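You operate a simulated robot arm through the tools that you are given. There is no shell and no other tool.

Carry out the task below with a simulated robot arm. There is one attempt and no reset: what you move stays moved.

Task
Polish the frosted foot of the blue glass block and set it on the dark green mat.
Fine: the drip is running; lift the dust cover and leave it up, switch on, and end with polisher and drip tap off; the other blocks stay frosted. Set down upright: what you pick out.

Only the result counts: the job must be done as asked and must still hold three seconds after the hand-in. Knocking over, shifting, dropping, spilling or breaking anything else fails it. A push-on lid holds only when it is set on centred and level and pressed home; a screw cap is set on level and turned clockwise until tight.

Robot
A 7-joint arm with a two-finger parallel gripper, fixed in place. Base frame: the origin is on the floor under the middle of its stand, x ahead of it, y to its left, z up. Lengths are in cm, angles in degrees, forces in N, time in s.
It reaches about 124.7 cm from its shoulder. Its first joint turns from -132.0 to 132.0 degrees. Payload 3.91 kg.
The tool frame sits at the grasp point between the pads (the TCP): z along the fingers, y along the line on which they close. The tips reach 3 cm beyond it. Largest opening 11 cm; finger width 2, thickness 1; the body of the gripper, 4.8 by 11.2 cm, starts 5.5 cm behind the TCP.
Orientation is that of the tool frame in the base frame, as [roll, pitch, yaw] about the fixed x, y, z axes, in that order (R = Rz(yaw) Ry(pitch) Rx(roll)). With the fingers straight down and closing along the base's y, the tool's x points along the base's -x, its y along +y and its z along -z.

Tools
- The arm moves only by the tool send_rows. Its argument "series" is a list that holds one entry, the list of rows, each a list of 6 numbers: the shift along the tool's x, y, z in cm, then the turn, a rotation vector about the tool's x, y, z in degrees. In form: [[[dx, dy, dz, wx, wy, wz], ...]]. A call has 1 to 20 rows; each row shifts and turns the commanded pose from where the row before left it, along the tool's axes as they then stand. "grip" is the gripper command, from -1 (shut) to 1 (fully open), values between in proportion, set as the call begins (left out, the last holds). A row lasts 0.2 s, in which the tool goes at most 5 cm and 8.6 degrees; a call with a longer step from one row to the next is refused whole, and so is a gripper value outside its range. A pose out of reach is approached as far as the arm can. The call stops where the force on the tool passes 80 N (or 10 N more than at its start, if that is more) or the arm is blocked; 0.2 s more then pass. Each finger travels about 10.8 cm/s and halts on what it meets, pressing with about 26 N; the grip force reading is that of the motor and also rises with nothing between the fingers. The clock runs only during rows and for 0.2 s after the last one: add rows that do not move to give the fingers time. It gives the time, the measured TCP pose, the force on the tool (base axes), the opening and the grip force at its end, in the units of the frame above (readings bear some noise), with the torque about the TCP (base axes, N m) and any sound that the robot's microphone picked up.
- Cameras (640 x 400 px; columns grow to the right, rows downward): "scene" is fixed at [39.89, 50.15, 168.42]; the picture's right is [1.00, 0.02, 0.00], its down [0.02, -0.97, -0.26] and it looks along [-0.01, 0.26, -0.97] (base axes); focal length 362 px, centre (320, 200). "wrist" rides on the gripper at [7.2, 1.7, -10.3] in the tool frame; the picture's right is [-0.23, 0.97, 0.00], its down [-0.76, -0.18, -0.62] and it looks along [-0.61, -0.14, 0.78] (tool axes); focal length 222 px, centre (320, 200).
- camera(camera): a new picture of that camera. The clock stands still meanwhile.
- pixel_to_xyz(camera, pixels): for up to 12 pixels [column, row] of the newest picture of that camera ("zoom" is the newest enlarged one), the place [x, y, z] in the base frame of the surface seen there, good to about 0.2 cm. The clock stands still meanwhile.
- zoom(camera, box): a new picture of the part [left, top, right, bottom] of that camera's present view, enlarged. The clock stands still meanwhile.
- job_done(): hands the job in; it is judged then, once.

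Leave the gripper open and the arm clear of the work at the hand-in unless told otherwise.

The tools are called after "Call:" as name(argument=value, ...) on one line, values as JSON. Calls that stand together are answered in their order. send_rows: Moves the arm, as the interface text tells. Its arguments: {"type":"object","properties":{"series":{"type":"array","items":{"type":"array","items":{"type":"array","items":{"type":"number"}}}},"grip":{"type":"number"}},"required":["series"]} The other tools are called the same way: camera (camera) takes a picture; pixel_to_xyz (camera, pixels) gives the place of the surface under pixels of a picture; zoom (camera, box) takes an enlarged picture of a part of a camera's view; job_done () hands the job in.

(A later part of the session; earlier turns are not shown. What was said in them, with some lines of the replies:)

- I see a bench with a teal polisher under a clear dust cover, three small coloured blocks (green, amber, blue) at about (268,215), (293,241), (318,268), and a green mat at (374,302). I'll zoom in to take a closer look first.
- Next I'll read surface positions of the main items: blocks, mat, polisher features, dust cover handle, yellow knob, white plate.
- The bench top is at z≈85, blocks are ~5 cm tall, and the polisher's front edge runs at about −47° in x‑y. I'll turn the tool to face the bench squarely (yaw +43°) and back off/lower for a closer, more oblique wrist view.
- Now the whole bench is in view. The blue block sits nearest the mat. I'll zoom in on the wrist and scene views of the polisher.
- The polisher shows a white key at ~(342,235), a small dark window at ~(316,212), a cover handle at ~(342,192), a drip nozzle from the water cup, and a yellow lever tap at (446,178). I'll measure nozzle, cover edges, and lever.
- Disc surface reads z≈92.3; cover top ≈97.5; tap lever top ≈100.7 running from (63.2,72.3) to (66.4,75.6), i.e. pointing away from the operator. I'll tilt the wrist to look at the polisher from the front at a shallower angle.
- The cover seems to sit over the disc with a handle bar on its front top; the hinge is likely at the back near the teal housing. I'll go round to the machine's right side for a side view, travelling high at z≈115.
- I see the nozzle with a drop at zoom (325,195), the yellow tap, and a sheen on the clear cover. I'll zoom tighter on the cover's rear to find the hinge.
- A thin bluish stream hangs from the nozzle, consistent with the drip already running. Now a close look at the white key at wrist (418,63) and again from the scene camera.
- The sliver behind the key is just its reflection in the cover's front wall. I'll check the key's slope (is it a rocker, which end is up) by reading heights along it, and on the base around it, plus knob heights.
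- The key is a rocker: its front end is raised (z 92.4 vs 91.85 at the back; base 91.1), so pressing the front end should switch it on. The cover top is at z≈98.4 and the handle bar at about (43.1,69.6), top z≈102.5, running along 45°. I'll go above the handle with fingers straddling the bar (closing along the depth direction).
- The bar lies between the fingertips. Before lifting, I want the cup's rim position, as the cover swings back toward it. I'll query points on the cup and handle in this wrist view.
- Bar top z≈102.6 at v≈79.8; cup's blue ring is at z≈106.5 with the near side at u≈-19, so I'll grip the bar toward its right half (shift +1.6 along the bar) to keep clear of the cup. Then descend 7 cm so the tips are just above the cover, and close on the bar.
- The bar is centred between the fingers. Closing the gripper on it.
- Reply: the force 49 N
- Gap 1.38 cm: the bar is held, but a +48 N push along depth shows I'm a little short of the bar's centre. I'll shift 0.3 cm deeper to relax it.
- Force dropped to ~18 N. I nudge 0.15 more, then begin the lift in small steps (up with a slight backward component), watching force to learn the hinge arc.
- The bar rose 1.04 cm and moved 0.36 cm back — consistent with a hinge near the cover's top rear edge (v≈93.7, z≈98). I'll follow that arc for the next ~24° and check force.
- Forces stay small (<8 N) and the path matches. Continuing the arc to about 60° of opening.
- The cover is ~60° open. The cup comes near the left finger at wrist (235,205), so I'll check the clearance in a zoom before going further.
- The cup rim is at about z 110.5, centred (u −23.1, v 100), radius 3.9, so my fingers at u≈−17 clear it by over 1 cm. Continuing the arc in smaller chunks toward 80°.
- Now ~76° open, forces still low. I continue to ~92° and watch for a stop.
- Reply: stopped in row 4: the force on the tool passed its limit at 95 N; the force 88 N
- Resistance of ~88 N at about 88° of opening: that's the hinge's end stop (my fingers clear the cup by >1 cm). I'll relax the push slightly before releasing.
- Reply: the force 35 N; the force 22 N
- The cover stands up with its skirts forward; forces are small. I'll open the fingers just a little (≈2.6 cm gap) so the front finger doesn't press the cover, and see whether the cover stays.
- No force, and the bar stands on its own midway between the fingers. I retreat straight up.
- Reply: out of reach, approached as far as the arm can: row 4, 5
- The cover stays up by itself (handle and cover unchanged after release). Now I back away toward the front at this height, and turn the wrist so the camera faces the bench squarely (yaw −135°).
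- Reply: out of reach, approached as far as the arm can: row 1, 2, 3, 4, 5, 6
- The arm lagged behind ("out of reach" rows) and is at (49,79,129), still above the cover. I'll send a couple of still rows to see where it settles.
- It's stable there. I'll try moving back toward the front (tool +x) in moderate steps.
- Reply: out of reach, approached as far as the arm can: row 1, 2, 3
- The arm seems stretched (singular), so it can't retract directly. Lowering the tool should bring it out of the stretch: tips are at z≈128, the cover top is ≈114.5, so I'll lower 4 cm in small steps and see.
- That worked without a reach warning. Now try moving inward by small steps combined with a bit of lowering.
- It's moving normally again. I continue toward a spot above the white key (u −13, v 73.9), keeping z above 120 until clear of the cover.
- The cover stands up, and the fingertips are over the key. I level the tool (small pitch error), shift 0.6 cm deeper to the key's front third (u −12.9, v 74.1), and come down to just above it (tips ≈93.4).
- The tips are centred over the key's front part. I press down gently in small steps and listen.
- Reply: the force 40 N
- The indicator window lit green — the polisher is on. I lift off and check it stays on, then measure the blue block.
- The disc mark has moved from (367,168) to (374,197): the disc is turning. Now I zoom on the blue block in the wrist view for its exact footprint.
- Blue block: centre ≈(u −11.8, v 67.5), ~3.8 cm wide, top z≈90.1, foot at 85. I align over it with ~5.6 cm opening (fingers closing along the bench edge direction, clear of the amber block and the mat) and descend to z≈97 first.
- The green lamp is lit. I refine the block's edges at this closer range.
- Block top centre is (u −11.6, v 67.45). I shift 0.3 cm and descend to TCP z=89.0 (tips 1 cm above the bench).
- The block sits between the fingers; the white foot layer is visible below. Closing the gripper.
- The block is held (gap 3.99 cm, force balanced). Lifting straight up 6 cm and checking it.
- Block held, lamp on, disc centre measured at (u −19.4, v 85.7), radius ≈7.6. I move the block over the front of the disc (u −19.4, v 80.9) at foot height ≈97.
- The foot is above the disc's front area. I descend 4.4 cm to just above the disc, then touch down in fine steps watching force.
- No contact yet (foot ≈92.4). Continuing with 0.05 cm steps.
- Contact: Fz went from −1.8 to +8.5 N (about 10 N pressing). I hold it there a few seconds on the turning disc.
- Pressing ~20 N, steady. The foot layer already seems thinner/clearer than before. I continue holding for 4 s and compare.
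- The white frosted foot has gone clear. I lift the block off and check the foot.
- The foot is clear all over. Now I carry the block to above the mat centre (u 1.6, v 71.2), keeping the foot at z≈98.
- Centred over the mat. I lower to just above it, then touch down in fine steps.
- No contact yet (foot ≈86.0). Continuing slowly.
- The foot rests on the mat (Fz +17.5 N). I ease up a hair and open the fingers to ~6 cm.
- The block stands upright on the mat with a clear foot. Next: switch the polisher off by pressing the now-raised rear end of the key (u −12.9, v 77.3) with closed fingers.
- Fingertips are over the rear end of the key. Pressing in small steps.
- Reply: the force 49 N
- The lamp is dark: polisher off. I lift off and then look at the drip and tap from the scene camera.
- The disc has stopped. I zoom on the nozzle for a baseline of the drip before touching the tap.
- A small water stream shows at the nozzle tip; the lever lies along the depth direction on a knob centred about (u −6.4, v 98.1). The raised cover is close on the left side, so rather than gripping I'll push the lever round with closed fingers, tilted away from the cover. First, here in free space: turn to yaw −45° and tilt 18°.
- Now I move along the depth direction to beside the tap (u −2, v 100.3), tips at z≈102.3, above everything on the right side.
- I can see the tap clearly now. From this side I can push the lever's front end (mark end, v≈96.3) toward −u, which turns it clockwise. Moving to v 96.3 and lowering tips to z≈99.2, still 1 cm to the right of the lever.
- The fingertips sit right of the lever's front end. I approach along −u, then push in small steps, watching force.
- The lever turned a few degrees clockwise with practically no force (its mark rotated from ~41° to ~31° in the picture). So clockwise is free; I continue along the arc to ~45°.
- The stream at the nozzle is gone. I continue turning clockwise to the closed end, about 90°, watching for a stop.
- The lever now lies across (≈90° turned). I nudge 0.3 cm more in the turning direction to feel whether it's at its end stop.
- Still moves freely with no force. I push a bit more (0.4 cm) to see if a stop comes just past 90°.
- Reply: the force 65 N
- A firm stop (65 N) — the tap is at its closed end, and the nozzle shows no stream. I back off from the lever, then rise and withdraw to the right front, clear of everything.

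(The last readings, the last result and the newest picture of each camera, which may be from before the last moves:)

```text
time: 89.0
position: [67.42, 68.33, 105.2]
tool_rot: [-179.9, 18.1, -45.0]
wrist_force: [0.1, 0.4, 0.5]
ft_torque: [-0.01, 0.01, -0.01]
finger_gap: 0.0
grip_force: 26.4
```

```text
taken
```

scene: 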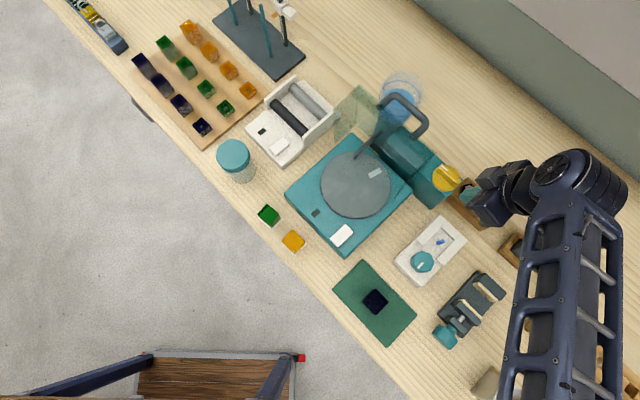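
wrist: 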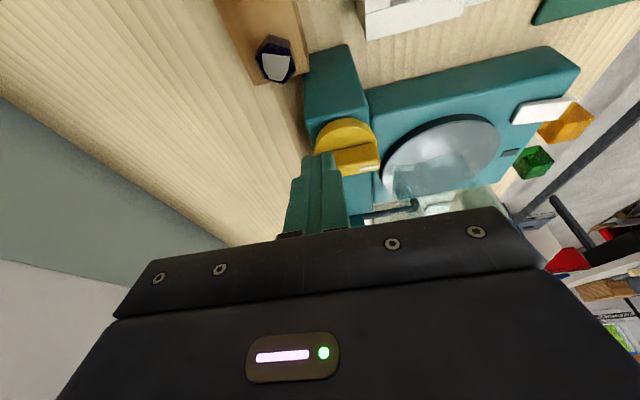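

Tap lever now lies across; everything else looks in place. I withdraw toward the front, level the tool, rise, and open the gripper.

Call:
send_rows(series=[[[0, 3, -0.5, 0, 0, 0], [0, 3.5, -0.5, 0, 0, 0], [0, 3.5, -0.5, 0, 0, 0], [0, 3.5, -0.5, 0, 0, 0], [0, 3.5, -0.5, 0, 0, 0], [0, 3.5, -0.5, 0, 0, 0], [0, 3.5, -0.5, 0, 0, 0], [0, 3.5, -0.5, 0, 0, 0], [0, 3.5, -0.5, 0, 6, 0], [0, 3.5, -0.5, 0, 6, 0], [0, 2, 0, 0, 6, 0], [0, 0, 0, 0, 0, 0]]], grip=1)

Call:
camera(camera="scene")

Call:
camera(camera="wrist")

```text
time: 91.6
position: [42.78, 41.57, 109.88]
tool_rot: [-180.0, 0.0, -45.1]
wrist_force: [0.3, -0.1, -0.3]
ft_torque: [-0.02, 0.01, 0.04]
finger_gap: 11.0
grip_force: 0.1
```

```text
taken
```

scene: 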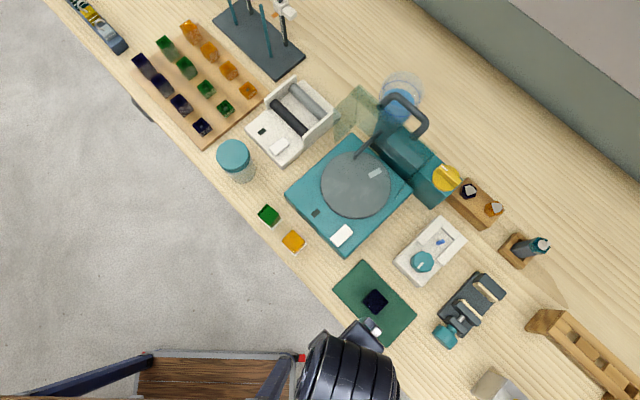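

```text
taken
```

wrist: 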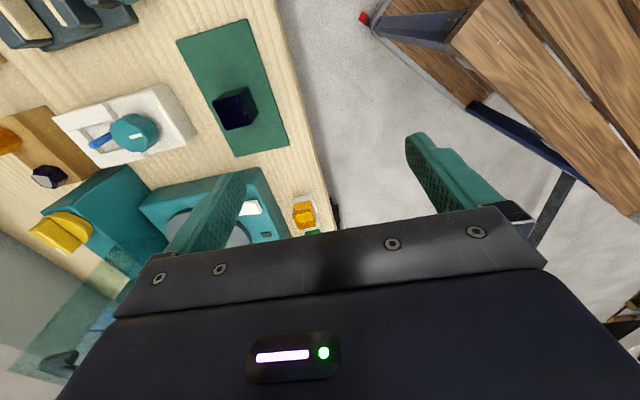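

The arm is clear, gripper open. A final close check of block, lamp, tap, nozzle and cover.

Call:
zoom(camera="scene", box=[330, 250, 430, 350])

Call:
zoom(camera="scene", box=[290, 70, 480, 260])

Call:
zoom(camera="scene", box=[335, 140, 385, 180])

Call:
zoom(camera="wrist", box=[170, 20, 340, 180])

```text
4.00 times, centred on (380, 300) of scene
```

zoom: 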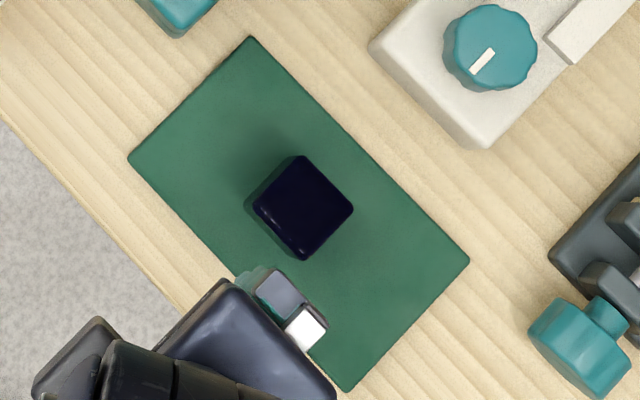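

```text
2.11 times, centred on (385, 165) of scene
```

zoom: 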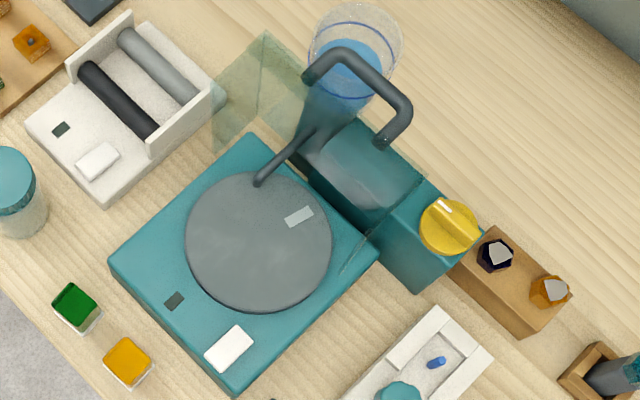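

```text
10.00 times, centred on (360, 160) of scene
```

zoom: 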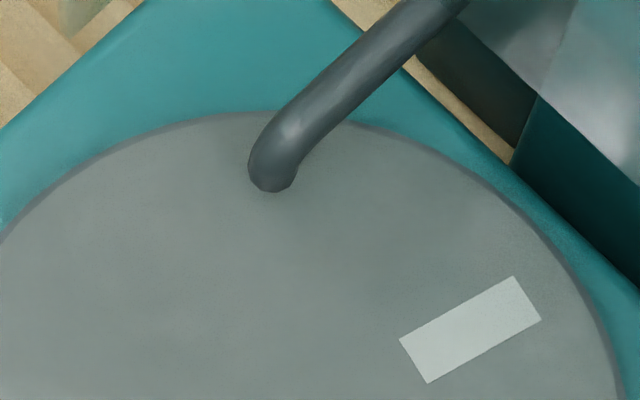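

```text
2.50 times, centred on (255, 100) of wrist
```

zoom: 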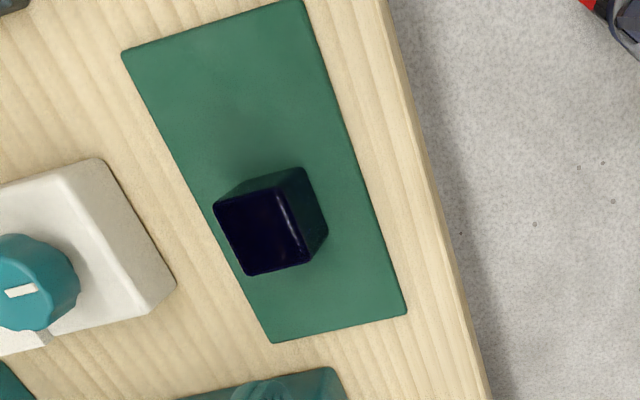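

Final state:
- **Block:** the blue block stands upright on the green mat, and its foot is clear.
- **Other blocks:** green and amber still have their white feet.
- **Cover:** up.
- **Polisher:** lamp dark, disc still.
- **Tap:** turned to its closed stop, no drip at the nozzle.
- **Arm:** clear, gripper open.

I'm handing in.

Call:
job_done()

```text
The job is handed in.
```

I polished the foot of the blue glass block and set the block upright on the dark green mat, then handed the job in. The hand-in gave no verdict, so the points below are from my last camera check.

- **Foot:** the white frosting is gone; the foot looked clear all over after about 6 seconds on the wet, turning disc.
- **Dust cover:** lifted to its stop, and it stayed up on its own after I let go.
- **Polisher:** switched on for the job and now off; its lamp is dark and the disc is still.
- **Drip tap:** the drip was already running when I started. I turned the tap clockwise to its stop, and no water shows at the nozzle.
- **Other blocks:** the green and amber blocks were not touched and still have their white feet.
- **Arm:** clear of the work, with the gripper open.
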